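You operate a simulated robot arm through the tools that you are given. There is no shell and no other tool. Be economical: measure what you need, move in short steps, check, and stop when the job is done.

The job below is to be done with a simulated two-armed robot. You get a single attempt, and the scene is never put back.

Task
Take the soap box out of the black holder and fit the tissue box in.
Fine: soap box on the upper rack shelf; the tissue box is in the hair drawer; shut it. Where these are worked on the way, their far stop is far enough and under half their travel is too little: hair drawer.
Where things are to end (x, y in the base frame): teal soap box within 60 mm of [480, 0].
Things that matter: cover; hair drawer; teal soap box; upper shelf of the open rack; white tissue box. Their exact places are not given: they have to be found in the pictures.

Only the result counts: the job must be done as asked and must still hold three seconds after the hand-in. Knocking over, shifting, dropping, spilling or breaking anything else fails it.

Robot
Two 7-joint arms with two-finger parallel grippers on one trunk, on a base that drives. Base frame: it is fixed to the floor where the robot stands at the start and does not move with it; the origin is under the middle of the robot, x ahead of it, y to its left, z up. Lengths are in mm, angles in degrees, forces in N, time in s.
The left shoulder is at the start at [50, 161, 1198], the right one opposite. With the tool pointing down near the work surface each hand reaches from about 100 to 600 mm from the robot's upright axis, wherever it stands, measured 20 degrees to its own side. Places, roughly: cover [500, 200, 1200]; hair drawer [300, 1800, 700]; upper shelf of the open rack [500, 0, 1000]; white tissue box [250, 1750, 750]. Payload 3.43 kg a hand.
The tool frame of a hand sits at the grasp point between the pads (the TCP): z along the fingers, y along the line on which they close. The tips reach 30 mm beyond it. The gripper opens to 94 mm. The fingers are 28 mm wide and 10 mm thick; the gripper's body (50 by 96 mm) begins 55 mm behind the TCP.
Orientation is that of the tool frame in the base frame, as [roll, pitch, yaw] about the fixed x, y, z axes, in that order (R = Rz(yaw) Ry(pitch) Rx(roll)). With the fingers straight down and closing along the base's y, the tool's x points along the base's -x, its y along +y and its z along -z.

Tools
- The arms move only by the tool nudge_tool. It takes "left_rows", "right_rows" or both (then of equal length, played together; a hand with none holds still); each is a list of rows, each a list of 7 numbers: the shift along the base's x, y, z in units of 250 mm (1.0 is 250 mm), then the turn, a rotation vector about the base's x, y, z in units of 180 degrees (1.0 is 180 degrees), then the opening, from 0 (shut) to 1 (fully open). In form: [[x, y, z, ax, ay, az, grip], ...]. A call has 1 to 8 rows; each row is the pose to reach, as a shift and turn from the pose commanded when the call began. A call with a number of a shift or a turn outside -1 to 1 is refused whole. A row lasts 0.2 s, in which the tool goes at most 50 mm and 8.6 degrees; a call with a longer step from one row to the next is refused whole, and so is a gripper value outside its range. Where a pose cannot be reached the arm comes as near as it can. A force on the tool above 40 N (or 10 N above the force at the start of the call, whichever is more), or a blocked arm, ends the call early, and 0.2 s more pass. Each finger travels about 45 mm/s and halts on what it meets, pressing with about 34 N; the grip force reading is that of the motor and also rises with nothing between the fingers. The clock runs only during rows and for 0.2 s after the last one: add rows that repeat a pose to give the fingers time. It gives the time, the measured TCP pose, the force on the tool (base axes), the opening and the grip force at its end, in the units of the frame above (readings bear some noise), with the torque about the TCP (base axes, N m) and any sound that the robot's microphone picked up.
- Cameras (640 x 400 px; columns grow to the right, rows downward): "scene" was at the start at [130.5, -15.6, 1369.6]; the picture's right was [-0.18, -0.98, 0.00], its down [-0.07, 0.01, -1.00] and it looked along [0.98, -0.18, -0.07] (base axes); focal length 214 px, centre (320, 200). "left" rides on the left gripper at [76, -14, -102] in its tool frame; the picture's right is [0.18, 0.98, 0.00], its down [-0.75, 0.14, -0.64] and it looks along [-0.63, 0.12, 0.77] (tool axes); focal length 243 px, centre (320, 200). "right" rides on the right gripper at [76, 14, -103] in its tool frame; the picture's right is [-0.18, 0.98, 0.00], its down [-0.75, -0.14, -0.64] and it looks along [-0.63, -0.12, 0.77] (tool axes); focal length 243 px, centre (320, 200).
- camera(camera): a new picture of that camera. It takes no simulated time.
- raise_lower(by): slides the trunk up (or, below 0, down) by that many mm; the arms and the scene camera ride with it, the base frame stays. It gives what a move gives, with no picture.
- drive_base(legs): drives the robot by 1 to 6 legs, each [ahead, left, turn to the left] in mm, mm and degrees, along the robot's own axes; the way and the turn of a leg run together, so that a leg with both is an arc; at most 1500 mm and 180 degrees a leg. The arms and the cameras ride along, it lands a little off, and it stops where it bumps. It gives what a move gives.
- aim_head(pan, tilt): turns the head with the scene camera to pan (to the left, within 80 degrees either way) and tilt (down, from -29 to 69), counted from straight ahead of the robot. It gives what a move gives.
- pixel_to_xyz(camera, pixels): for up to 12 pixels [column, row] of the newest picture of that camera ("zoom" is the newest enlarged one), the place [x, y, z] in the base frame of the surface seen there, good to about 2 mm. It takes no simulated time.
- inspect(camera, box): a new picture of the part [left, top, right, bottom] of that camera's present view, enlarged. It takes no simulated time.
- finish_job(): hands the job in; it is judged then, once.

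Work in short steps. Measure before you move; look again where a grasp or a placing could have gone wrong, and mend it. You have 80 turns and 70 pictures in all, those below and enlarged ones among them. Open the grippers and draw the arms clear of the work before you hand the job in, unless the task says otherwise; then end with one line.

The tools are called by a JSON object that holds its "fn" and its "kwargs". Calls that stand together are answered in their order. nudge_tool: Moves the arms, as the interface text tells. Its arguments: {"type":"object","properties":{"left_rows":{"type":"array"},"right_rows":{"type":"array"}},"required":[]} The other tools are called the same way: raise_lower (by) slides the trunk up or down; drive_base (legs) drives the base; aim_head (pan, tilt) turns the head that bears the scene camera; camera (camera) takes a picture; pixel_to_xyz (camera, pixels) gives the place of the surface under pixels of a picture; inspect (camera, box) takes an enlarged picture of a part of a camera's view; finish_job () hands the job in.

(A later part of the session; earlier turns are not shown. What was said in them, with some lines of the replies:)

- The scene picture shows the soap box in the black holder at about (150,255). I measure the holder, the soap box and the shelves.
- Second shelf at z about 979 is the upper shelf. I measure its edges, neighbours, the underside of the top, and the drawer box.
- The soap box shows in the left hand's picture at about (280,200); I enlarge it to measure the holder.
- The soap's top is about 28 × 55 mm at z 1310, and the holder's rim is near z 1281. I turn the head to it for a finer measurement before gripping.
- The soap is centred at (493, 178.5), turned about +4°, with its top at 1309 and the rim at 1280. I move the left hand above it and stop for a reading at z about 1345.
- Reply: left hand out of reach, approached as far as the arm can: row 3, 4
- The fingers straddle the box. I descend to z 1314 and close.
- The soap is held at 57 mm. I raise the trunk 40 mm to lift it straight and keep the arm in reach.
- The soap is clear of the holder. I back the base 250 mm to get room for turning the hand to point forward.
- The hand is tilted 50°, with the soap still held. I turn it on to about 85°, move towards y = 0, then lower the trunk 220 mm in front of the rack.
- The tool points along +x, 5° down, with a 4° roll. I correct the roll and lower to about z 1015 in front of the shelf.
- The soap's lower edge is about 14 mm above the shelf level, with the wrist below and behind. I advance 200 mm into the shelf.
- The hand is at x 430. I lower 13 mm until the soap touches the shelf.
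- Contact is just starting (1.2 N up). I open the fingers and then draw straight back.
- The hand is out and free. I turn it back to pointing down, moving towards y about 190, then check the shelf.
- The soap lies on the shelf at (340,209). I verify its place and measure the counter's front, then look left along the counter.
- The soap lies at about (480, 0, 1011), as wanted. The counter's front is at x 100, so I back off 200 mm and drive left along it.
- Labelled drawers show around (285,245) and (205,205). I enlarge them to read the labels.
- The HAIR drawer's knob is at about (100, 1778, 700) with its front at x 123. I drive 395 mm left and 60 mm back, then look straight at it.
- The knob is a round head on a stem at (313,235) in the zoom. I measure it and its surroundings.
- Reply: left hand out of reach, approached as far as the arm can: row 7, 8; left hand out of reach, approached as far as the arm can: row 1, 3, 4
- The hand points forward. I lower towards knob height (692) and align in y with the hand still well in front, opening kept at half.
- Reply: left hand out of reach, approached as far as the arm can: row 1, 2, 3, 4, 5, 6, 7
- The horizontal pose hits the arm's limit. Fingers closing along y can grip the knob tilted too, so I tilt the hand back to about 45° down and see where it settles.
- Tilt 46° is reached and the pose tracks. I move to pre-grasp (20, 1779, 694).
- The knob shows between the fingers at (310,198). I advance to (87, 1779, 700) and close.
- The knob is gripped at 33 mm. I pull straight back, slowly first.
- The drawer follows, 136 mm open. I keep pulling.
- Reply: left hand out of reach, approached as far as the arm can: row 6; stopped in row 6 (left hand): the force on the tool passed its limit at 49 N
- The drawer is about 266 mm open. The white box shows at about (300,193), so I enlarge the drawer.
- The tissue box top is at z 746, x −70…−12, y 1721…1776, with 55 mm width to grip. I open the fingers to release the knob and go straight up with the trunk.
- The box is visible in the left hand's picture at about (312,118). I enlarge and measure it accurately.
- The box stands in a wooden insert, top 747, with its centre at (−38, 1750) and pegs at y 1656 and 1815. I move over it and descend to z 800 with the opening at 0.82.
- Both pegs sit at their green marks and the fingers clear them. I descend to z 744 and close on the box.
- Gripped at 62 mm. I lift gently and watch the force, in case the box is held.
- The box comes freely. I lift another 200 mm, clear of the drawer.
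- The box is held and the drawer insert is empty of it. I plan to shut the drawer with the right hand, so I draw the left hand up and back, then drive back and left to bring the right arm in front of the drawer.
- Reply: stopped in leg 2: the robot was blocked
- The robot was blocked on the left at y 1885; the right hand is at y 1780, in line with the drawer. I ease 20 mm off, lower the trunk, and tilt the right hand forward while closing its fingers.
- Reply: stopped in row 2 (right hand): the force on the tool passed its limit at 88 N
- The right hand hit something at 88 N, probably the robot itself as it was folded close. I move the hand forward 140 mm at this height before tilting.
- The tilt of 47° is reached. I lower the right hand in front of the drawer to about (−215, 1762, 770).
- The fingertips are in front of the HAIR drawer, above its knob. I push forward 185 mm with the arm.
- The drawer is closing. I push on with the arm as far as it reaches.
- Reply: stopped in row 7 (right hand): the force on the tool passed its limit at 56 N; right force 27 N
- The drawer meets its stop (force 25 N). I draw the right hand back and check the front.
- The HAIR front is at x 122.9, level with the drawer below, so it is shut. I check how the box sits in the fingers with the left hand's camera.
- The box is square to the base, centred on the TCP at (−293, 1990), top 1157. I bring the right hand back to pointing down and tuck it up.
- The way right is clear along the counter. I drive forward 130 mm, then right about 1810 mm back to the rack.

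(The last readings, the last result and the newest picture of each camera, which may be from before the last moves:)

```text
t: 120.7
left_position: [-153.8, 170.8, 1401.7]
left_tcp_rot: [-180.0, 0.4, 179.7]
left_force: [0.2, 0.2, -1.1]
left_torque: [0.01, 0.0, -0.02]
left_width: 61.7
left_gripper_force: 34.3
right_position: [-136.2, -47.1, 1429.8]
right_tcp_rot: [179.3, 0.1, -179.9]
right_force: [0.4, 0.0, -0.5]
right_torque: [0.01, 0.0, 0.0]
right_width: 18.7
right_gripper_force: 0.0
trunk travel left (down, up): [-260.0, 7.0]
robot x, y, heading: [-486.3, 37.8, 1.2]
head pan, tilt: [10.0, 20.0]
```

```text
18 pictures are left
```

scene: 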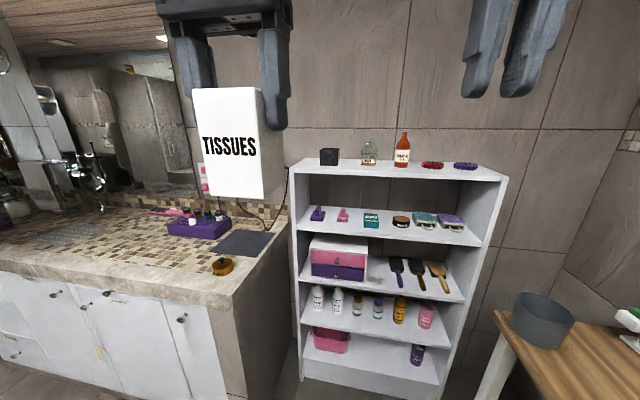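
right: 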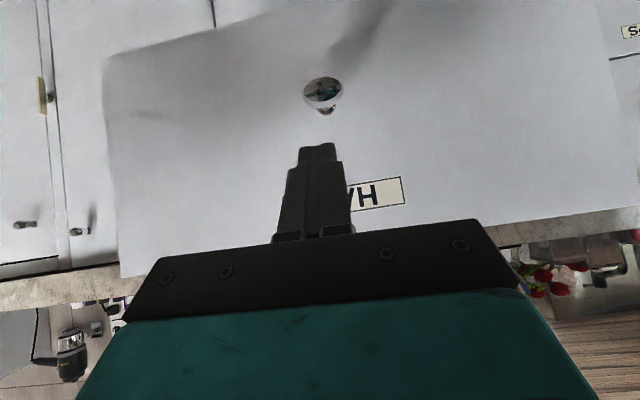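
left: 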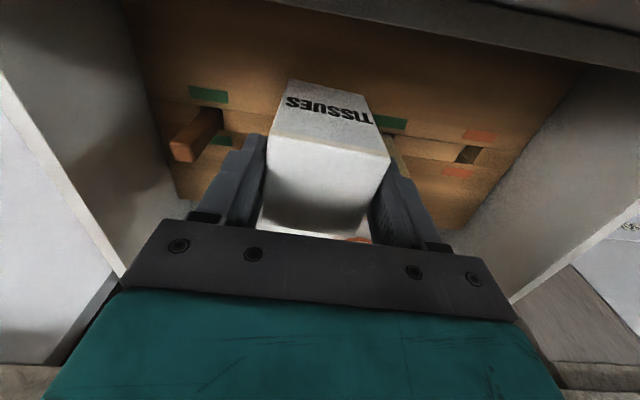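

The box is held upright in view. I measure its face (corners near (192,88), (262,88), (212,195), (266,198)), then drive forward 440 mm with a −1° turn.

{"fn": "inspect", "kwargs": {"camera": "scene", "box": [180, 70, 300, 210]}}

{"fn": "pixel_to_xyz", "kwargs": {"camera": "scene", "pixels": [[195, 90], [258, 90], [213, 193], [261, 196], [265, 195], [282, 190], [194, 120], [230, 140], [262, 140]]}}

{"fn": "drive_base", "kwargs": {"legs": [[440, 0, -1.2]]}}

{"fn": "aim_head", "kwargs": {"pan": 22, "tilt": 14}}

{"fn": "camera", "kwargs": {"camera": "scene"}}

```text
2.86 times, centred on (240, 140) of scene
```

zoom: 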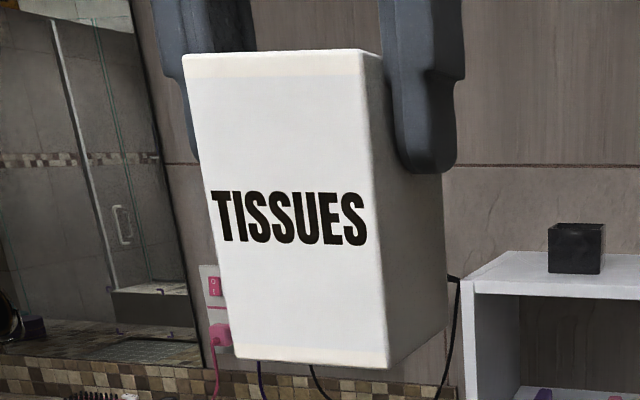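

```text
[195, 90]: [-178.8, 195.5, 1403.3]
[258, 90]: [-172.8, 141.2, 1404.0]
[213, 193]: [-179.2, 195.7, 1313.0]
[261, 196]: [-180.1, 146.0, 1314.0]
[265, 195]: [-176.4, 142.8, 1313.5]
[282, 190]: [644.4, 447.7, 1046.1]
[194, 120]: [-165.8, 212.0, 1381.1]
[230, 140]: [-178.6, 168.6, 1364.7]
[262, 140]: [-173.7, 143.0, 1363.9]
```

```text
t: 123.4
left_position: [289.5, 162.5, 1402.8]
left_tcp_rot: [179.8, 0.5, 177.8]
left_force: [0.2, 0.3, -0.6]
left_torque: [0.0, -0.01, 0.02]
left_width: 61.2
left_gripper_force: 34.2
right_position: [299.6, -54.9, 1429.4]
right_tcp_rot: [179.5, 0.1, 178.4]
right_force: [0.4, -0.2, 0.0]
right_torque: [0.0, -0.01, -0.02]
right_width: 18.8
right_gripper_force: 0.1
trunk travel left (down, up): [-260.0, 7.0]
robot x, y, heading: [-44.8, 41.6, -0.8]
head pan, tilt: [10.0, 20.0]
```

```text
t: 124.1
left_position: [289.3, 162.9, 1402.2]
left_tcp_rot: [179.8, 0.4, 177.8]
left_force: [-0.6, -0.2, -1.4]
left_torque: [0.0, -0.02, 0.02]
left_width: 61.5
left_gripper_force: 33.7
right_position: [299.3, -55.0, 1429.0]
right_tcp_rot: [179.3, 0.2, 178.4]
right_force: [0.6, -0.4, 0.5]
right_torque: [0.01, 0.03, 0.01]
right_width: 19.1
right_gripper_force: 0.1
trunk travel left (down, up): [-260.0, 7.0]
robot x, y, heading: [-48.8, 36.5, -0.6]
head pan, tilt: [22.0, 14.0]
```

```text
16 pictures are left
```

scene: 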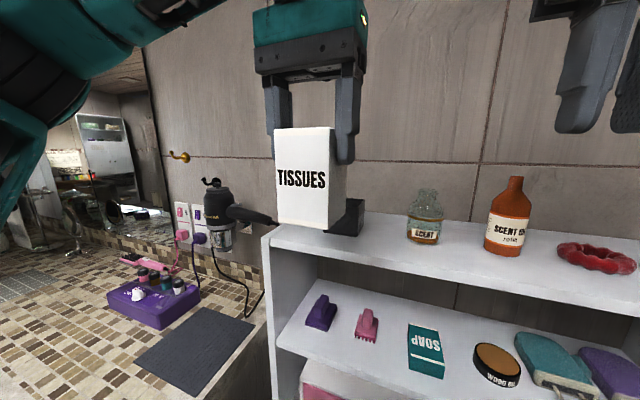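

The box is about 96 mm tall with its bottom at z ≈ 1310, above the rim (1280). The right hand's camera had a good view of the holder, so I use it to measure the opening.

{"fn": "camera", "kwargs": {"camera": "right"}}

```text
15 pictures are left
```

right: 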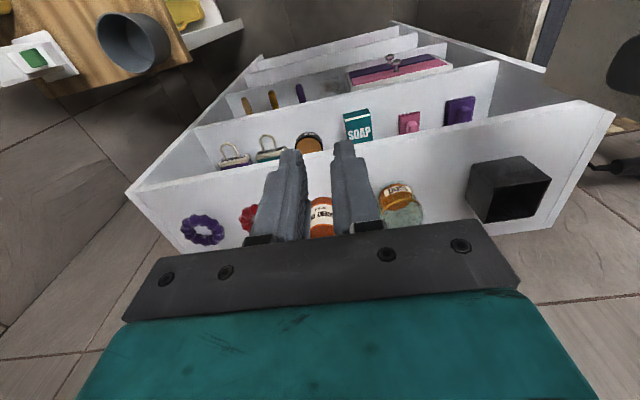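

{"fn": "inspect", "kwargs": {"camera": "right", "box": [455, 140, 565, 240]}}

```text
4.00 times, centred on (510, 190) of right
```

zoom: 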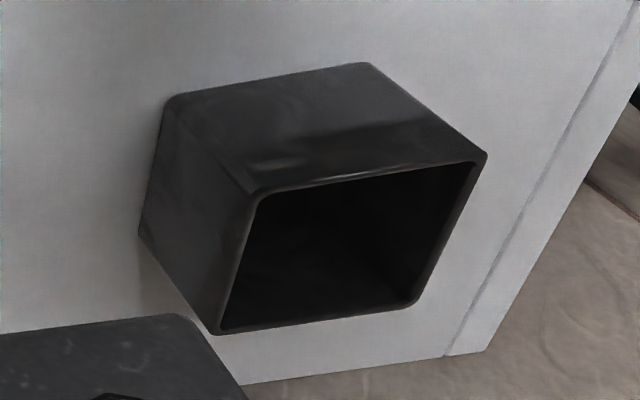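

I measure rim points just on the walls: front, back, left and right edges.

{"fn": "pixel_to_xyz", "kwargs": {"camera": "zoom", "pixels": [[300, 185], [370, 173], [440, 162], [260, 331], [320, 322], [380, 313], [246, 225], [235, 265], [224, 310], [472, 180], [452, 228], [428, 285]]}}

```text
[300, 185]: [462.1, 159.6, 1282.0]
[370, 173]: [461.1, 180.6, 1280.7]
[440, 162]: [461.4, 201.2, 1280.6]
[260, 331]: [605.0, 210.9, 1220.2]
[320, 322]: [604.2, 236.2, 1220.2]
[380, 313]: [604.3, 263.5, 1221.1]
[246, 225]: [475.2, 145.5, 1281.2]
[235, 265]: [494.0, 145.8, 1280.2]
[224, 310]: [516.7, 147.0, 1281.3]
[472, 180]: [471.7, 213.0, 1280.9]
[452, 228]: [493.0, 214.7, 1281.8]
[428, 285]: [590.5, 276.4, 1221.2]
```

The side walls are centred at y 146 and 213.5, the front wall at x 461. I need the back rim too.

{"fn": "pixel_to_xyz", "kwargs": {"camera": "zoom", "pixels": [[260, 328], [260, 325], [320, 319], [320, 316], [380, 310], [380, 307], [400, 305], [428, 278], [240, 262], [300, 189], [460, 220], [418, 300]]}}

```text
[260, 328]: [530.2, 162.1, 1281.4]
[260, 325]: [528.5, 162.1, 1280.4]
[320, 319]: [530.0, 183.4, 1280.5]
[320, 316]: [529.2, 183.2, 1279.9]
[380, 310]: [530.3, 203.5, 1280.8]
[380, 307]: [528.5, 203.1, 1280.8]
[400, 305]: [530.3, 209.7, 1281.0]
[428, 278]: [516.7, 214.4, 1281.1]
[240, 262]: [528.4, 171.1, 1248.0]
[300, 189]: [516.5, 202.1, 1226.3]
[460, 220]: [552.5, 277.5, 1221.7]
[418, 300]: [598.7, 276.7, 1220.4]
```

The holder's opening is centred at (495.5, 180), its walls turned about +1.5°, inside about 65 mm against the box's 55–58 mm. I drive 50 mm closer and read the pose.

{"fn": "drive_base", "kwargs": {"legs": [[50, 0, 0]]}}

```text
t: 125.1
left_position: [340.4, 162.5, 1401.7]
left_tcp_rot: [179.9, 0.4, 177.9]
left_force: [0.0, -0.1, -0.9]
left_torque: [-0.02, 0.02, 0.0]
left_width: 61.5
left_gripper_force: 33.9
right_position: [351.1, -55.3, 1427.9]
right_tcp_rot: [179.5, 0.0, 178.5]
right_force: [0.1, 0.2, -0.5]
right_torque: [-0.01, 0.04, -0.01]
right_width: 18.9
right_gripper_force: 0.0
trunk travel left (down, up): [-260.0, 7.0]
robot x, y, heading: [1.5, 39.9, -0.8]
head pan, tilt: [22.0, 14.0]
```

I move the box forward 155 mm over the holder with y +17.5 mm and a +2.5° turn, keeping height.

{"fn": "nudge_tool", "kwargs": {"left_rows": [[0.13, 0.02, 0, 0, 0, 0.005, 0.4], [0.26, 0.04, 0, 0, 0, 0.01, 0.4], [0.4, 0.06, 0, 0, 0, 0.014, 0.4], [0.52, 0.07, 0, 0, 0, 0.014, 0.4], [0.62, 0.07, 0, 0, 0, 0.014, 0.4], [0.62, 0.07, 0, 0, 0, 0.014, 0.4]]}}

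{"fn": "inspect", "kwargs": {"camera": "scene", "box": [230, 100, 390, 260]}}

{"fn": "inspect", "kwargs": {"camera": "right", "box": [400, 120, 620, 280]}}

```text
t: 126.5
left_position: [494.9, 179.3, 1401.2]
left_tcp_rot: [179.9, 0.4, -179.7]
left_force: [-0.4, 1.3, -0.7]
left_torque: [-0.03, -0.03, 0.0]
left_width: 61.6
left_gripper_force: 34.2
right_position: [348.9, -55.5, 1429.1]
right_tcp_rot: [179.3, 0.2, 178.5]
right_force: [0.0, 0.7, -0.4]
right_torque: [0.0, 0.0, 0.01]
right_width: 18.8
right_gripper_force: 0.0
trunk travel left (down, up): [-260.0, 7.0]
robot x, y, heading: [2.2, 38.5, -0.4]
head pan, tilt: [22.0, 14.0]
```

```text
2.50 times, centred on (310, 180) of scene
```

zoom: 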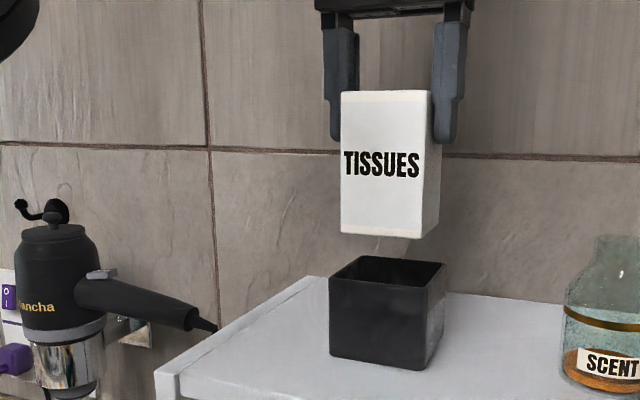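

```text
2.50 times, centred on (510, 200) of right
```

zoom: 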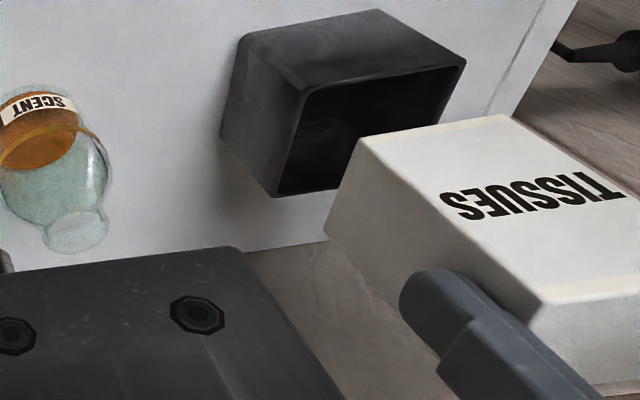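

I measure the box's bottom edges in this picture against the holder's rim before lowering.

{"fn": "pixel_to_xyz", "kwargs": {"camera": "zoom", "pixels": [[365, 142], [420, 130], [500, 120], [345, 190], [330, 228], [430, 190], [420, 220], [385, 78], [298, 110], [285, 160], [455, 68], [380, 240]]}}

{"fn": "inspect", "kwargs": {"camera": "scene", "box": [300, 140, 360, 260]}}

```text
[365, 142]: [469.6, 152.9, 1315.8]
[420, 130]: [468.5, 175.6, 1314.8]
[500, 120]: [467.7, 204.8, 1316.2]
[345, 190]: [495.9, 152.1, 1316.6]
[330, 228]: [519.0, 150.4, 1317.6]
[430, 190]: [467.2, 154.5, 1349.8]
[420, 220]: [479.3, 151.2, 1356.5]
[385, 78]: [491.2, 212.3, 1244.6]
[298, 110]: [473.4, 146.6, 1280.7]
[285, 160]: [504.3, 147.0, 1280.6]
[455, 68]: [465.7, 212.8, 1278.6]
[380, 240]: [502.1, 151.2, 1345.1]
```

```text
3.33 times, centred on (330, 200) of scene
```

zoom: 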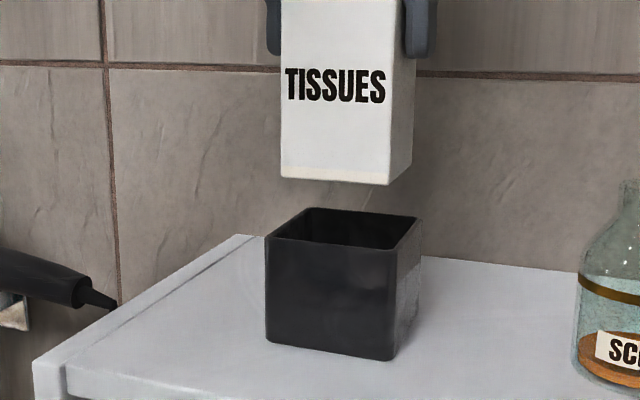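

The box's faces lie at x 467.5 and y 151, just inside the holder's walls on both sides. I lower 50 mm in small steps, watching the force.

{"fn": "nudge_tool", "kwargs": {"left_rows": [[0.002, 0.002, -0.06, 0, 0, 0, 0.4], [0.002, 0.002, -0.11, 0, 0, 0, 0.4], [0.002, 0.002, -0.15, 0, 0, 0, 0.4], [0.002, 0.002, -0.18, 0, 0, 0, 0.4], [0.002, 0.002, -0.21, 0, 0, 0, 0.4], [0.002, 0.002, -0.21, 0, 0, 0, 0.4]]}}

{"fn": "inspect", "kwargs": {"camera": "scene", "box": [260, 120, 400, 260]}}

```text
t: 127.9
left_position: [495.7, 180.5, 1349.3]
left_tcp_rot: [179.9, 0.4, -179.7]
left_force: [0.0, -0.3, -1.4]
left_torque: [-0.01, 0.03, 0.0]
left_width: 61.3
left_gripper_force: 33.7
right_position: [348.9, -55.7, 1427.7]
right_tcp_rot: [179.4, 0.3, 178.4]
right_force: [0.6, -0.2, 0.1]
right_torque: [0.01, -0.03, -0.01]
right_width: 18.7
right_gripper_force: 0.1
trunk travel left (down, up): [-260.0, 7.0]
robot x, y, heading: [1.7, 40.0, -0.5]
head pan, tilt: [22.0, 14.0]
```

```text
2.86 times, centred on (330, 190) of scene
```

zoom: 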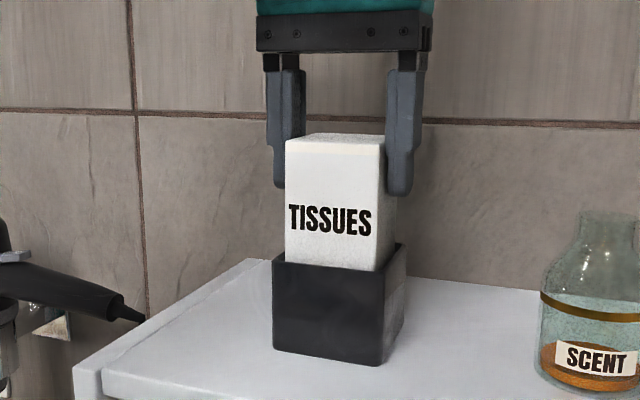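

The box is inside the rim with no contact force. I lower 31 mm more.

{"fn": "nudge_tool", "kwargs": {"left_rows": [[0, 0, -0.04, 0, 0, 0, 0.4], [0, 0, -0.08, 0, 0, 0, 0.4], [0, 0, -0.11, 0, 0, 0, 0.4], [0, 0, -0.124, 0, 0, 0, 0.4], [0, 0, -0.124, 0, 0, 0, 0.4]]}}

```text
t: 129.1
left_position: [494.0, 181.4, 1319.1]
left_tcp_rot: [179.9, 0.4, -179.6]
left_force: [-0.7, 0.2, -1.2]
left_torque: [0.01, -0.02, -0.01]
left_width: 61.6
left_gripper_force: 33.8
right_position: [349.6, -56.0, 1428.8]
right_tcp_rot: [179.4, 0.2, 178.4]
right_force: [0.5, 0.6, 0.0]
right_torque: [0.02, -0.03, 0.0]
right_width: 18.8
right_gripper_force: 0.0
trunk travel left (down, up): [-260.0, 7.0]
robot x, y, heading: [0.1, 37.2, -0.3]
head pan, tilt: [22.0, 14.0]
```

Still no contact. I take the last few mm until the floor or rim is felt, then open.

{"fn": "nudge_tool", "kwargs": {"left_rows": [[0, 0, -0.008, 0, 0, 0, 0.4], [0, 0, -0.014, 0, 0, 0, 0.4], [0, 0, -0.014, 0, 0, 0, 0.4], [0, 0, -0.014, 0, 0, 0, 0.68], [0, 0, -0.014, 0, 0, 0, 0.85], [0, 0, -0.014, 0, 0, 0, 0.95], [0, 0, -0.014, 0, 0, 0, 0.95]]}}

{"fn": "inspect", "kwargs": {"camera": "scene", "box": [260, 120, 400, 260]}}

```text
t: 130.7
left_position: [495.1, 181.2, 1315.1]
left_tcp_rot: [179.8, 0.3, -179.6]
left_force: [-0.8, 0.5, 0.0]
left_torque: [0.03, 0.02, 0.03]
left_width: 89.4
left_gripper_force: 0.1
right_position: [349.3, -55.6, 1428.7]
right_tcp_rot: [179.3, 0.1, 178.4]
right_force: [-0.2, 0.4, 0.0]
right_torque: [-0.04, 0.04, 0.0]
right_width: 19.0
right_gripper_force: 0.0
trunk travel left (down, up): [-260.0, 7.0]
robot x, y, heading: [1.3, 41.2, -0.5]
head pan, tilt: [22.0, 14.0]
```

```text
2.86 times, centred on (330, 190) of scene
```

zoom: 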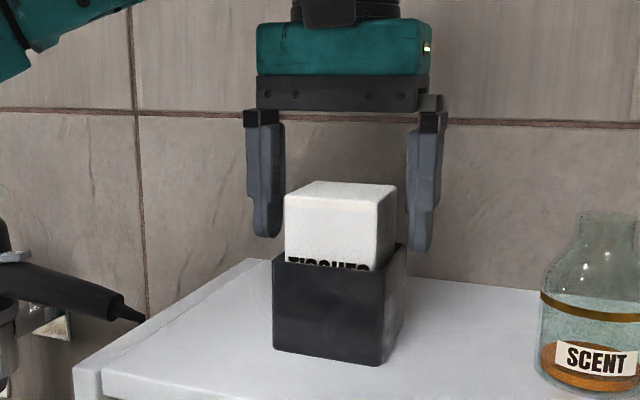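

The box is released and stands in the holder. I lift the hand straight up, then draw it back and check.

{"fn": "nudge_tool", "kwargs": {"left_rows": [[0, 0, 0.1, 0, 0, 0, 0.95], [0, 0, 0.2, 0, 0, 0, 0.95], [0, 0, 0.3, 0, 0, 0, 0.95], [-0.12, 0, 0.35, 0, 0, 0, 0.95], [-0.26, 0, 0.38, 0, 0, 0, 0.95], [-0.4, 0, 0.4, 0, 0, 0, 0.95], [-0.55, 0, 0.4, 0, 0, 0, 0.95], [-0.6, 0, 0.4, 0, 0, 0, 0.95]]}}

{"fn": "drive_base", "kwargs": {"legs": [[-200, 0, 0]]}}

{"fn": "camera", "kwargs": {"camera": "scene"}}

```text
t: 132.5
left_position: [343.2, 178.7, 1414.6]
left_tcp_rot: [179.9, 0.3, -179.6]
left_force: [-0.3, 0.1, 0.3]
left_torque: [0.01, 0.01, -0.01]
left_width: 89.2
left_gripper_force: 0.0
right_position: [349.3, -55.6, 1429.0]
right_tcp_rot: [179.4, 0.2, 178.3]
right_force: [0.5, 0.2, -0.8]
right_torque: [-0.01, -0.06, 0.0]
right_width: 18.9
right_gripper_force: 0.0
trunk travel left (down, up): [-260.0, 7.0]
robot x, y, heading: [1.6, 36.6, -0.4]
head pan, tilt: [22.0, 14.0]
```

```text
t: 134.0
left_position: [149.8, 181.9, 1414.5]
left_tcp_rot: [179.9, 0.4, -179.6]
left_force: [-0.8, -0.4, -0.7]
left_torque: [-0.01, -0.06, -0.01]
left_width: 89.4
left_gripper_force: 0.1
right_position: [155.1, -54.2, 1428.5]
right_tcp_rot: [179.4, 0.2, 178.4]
right_force: [-0.7, 0.3, 0.3]
right_torque: [0.04, 0.02, 0.0]
right_width: 18.8
right_gripper_force: 0.1
trunk travel left (down, up): [-260.0, 7.0]
robot x, y, heading: [-188.9, 39.0, -0.6]
head pan, tilt: [22.0, 14.0]
```

```text
8 pictures are left
```

scene: 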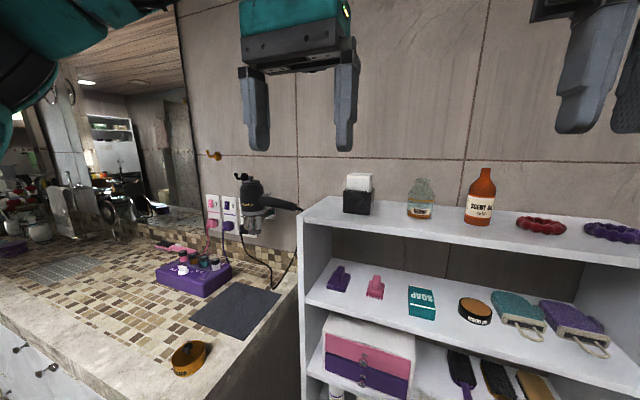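

The tissue box stands in the holder at (359,192) and the soap is on the shelf at (421,302). I measure both, open the right gripper, and take a last look at the drawer.

{"fn": "pixel_to_xyz", "kwargs": {"camera": "scene", "pixels": [[359, 176], [358, 200], [421, 293], [421, 303]]}}

{"fn": "nudge_tool", "kwargs": {"right_rows": [[0, 0, 0, 0, 0, 0, 0.5], [0, 0, 0, 0, 0, 0, 1], [0, 0, 0, 0, 0, 0, 1], [0, 0, 0, 0, 0, 0, 1], [0, 0, 0, 0, 0, 0, 1]]}}

{"fn": "drive_base", "kwargs": {"legs": [[-300, 0, 0]]}}

{"fn": "aim_head", "kwargs": {"pan": 65, "tilt": 20}}

{"fn": "camera", "kwargs": {"camera": "scene"}}

```text
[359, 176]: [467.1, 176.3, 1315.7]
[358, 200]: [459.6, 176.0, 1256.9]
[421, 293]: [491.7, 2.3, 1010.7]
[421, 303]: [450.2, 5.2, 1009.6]
```

```text
t: 135.2
left_position: [150.3, 180.5, 1414.0]
left_tcp_rot: [179.9, 0.4, -179.6]
left_force: [0.2, 0.6, -0.9]
left_torque: [-0.01, 0.0, -0.01]
left_width: 89.3
left_gripper_force: 0.0
right_position: [156.0, -54.7, 1429.4]
right_tcp_rot: [179.4, 0.1, 178.4]
right_force: [0.0, 0.3, 0.1]
right_torque: [0.02, -0.02, -0.03]
right_width: 94.3
right_gripper_force: 0.1
trunk travel left (down, up): [-260.0, 7.0]
robot x, y, heading: [-196.3, 43.0, -0.4]
head pan, tilt: [22.0, 14.0]
```

```text
t: 137.2
left_position: [-142.0, 184.4, 1413.6]
left_tcp_rot: [179.9, 0.4, -179.6]
left_force: [-0.7, 0.1, -0.3]
left_torque: [-0.01, -0.03, -0.01]
left_width: 89.3
left_gripper_force: 0.1
right_position: [-136.0, -49.8, 1428.4]
right_tcp_rot: [179.3, 0.2, 178.4]
right_force: [0.0, 0.1, 0.3]
right_torque: [0.06, 0.01, 0.0]
right_width: 94.0
right_gripper_force: 0.0
trunk travel left (down, up): [-260.0, 7.0]
robot x, y, heading: [-485.7, 47.4, -0.4]
head pan, tilt: [22.0, 14.0]
```

```text
t: 138.3
left_position: [-143.1, 186.0, 1414.4]
left_tcp_rot: [179.8, 0.4, -179.5]
left_force: [0.6, 1.2, 0.4]
left_torque: [-0.01, 0.02, -0.01]
left_width: 89.4
left_gripper_force: 0.1
right_position: [-135.3, -50.8, 1428.8]
right_tcp_rot: [179.5, 0.2, 178.2]
right_force: [-0.5, -0.3, 0.3]
right_torque: [0.02, 0.0, 0.01]
right_width: 94.0
right_gripper_force: 0.0
trunk travel left (down, up): [-260.0, 7.0]
robot x, y, heading: [-484.1, 43.7, -0.6]
head pan, tilt: [65.0, 20.0]
```

```text
7 pictures are left
```

scene: 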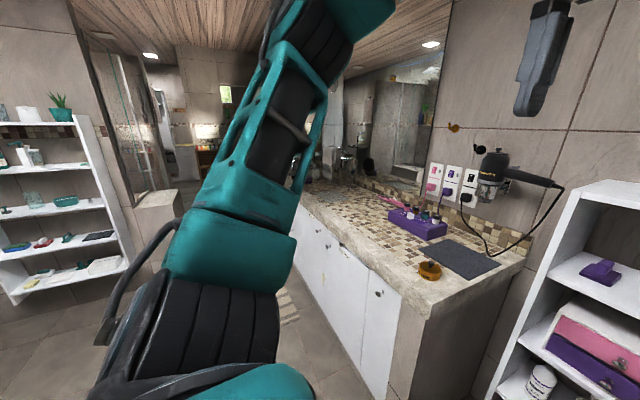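

The counter front is flush, so the drawer is shut. The tissue box is seated with its top at 1316, the soap is at about (480, 2) on the upper shelf, and both hands are open and clear. I hand in.

{"fn": "finish_job", "kwargs": {}}

```text
The job is handed in.
```

I handed the job in. The soap box lies at about (480, 2) on the upper rack shelf, the tissue box is seated in the black holder, the hair drawer is shut, and both grippers are open and clear.
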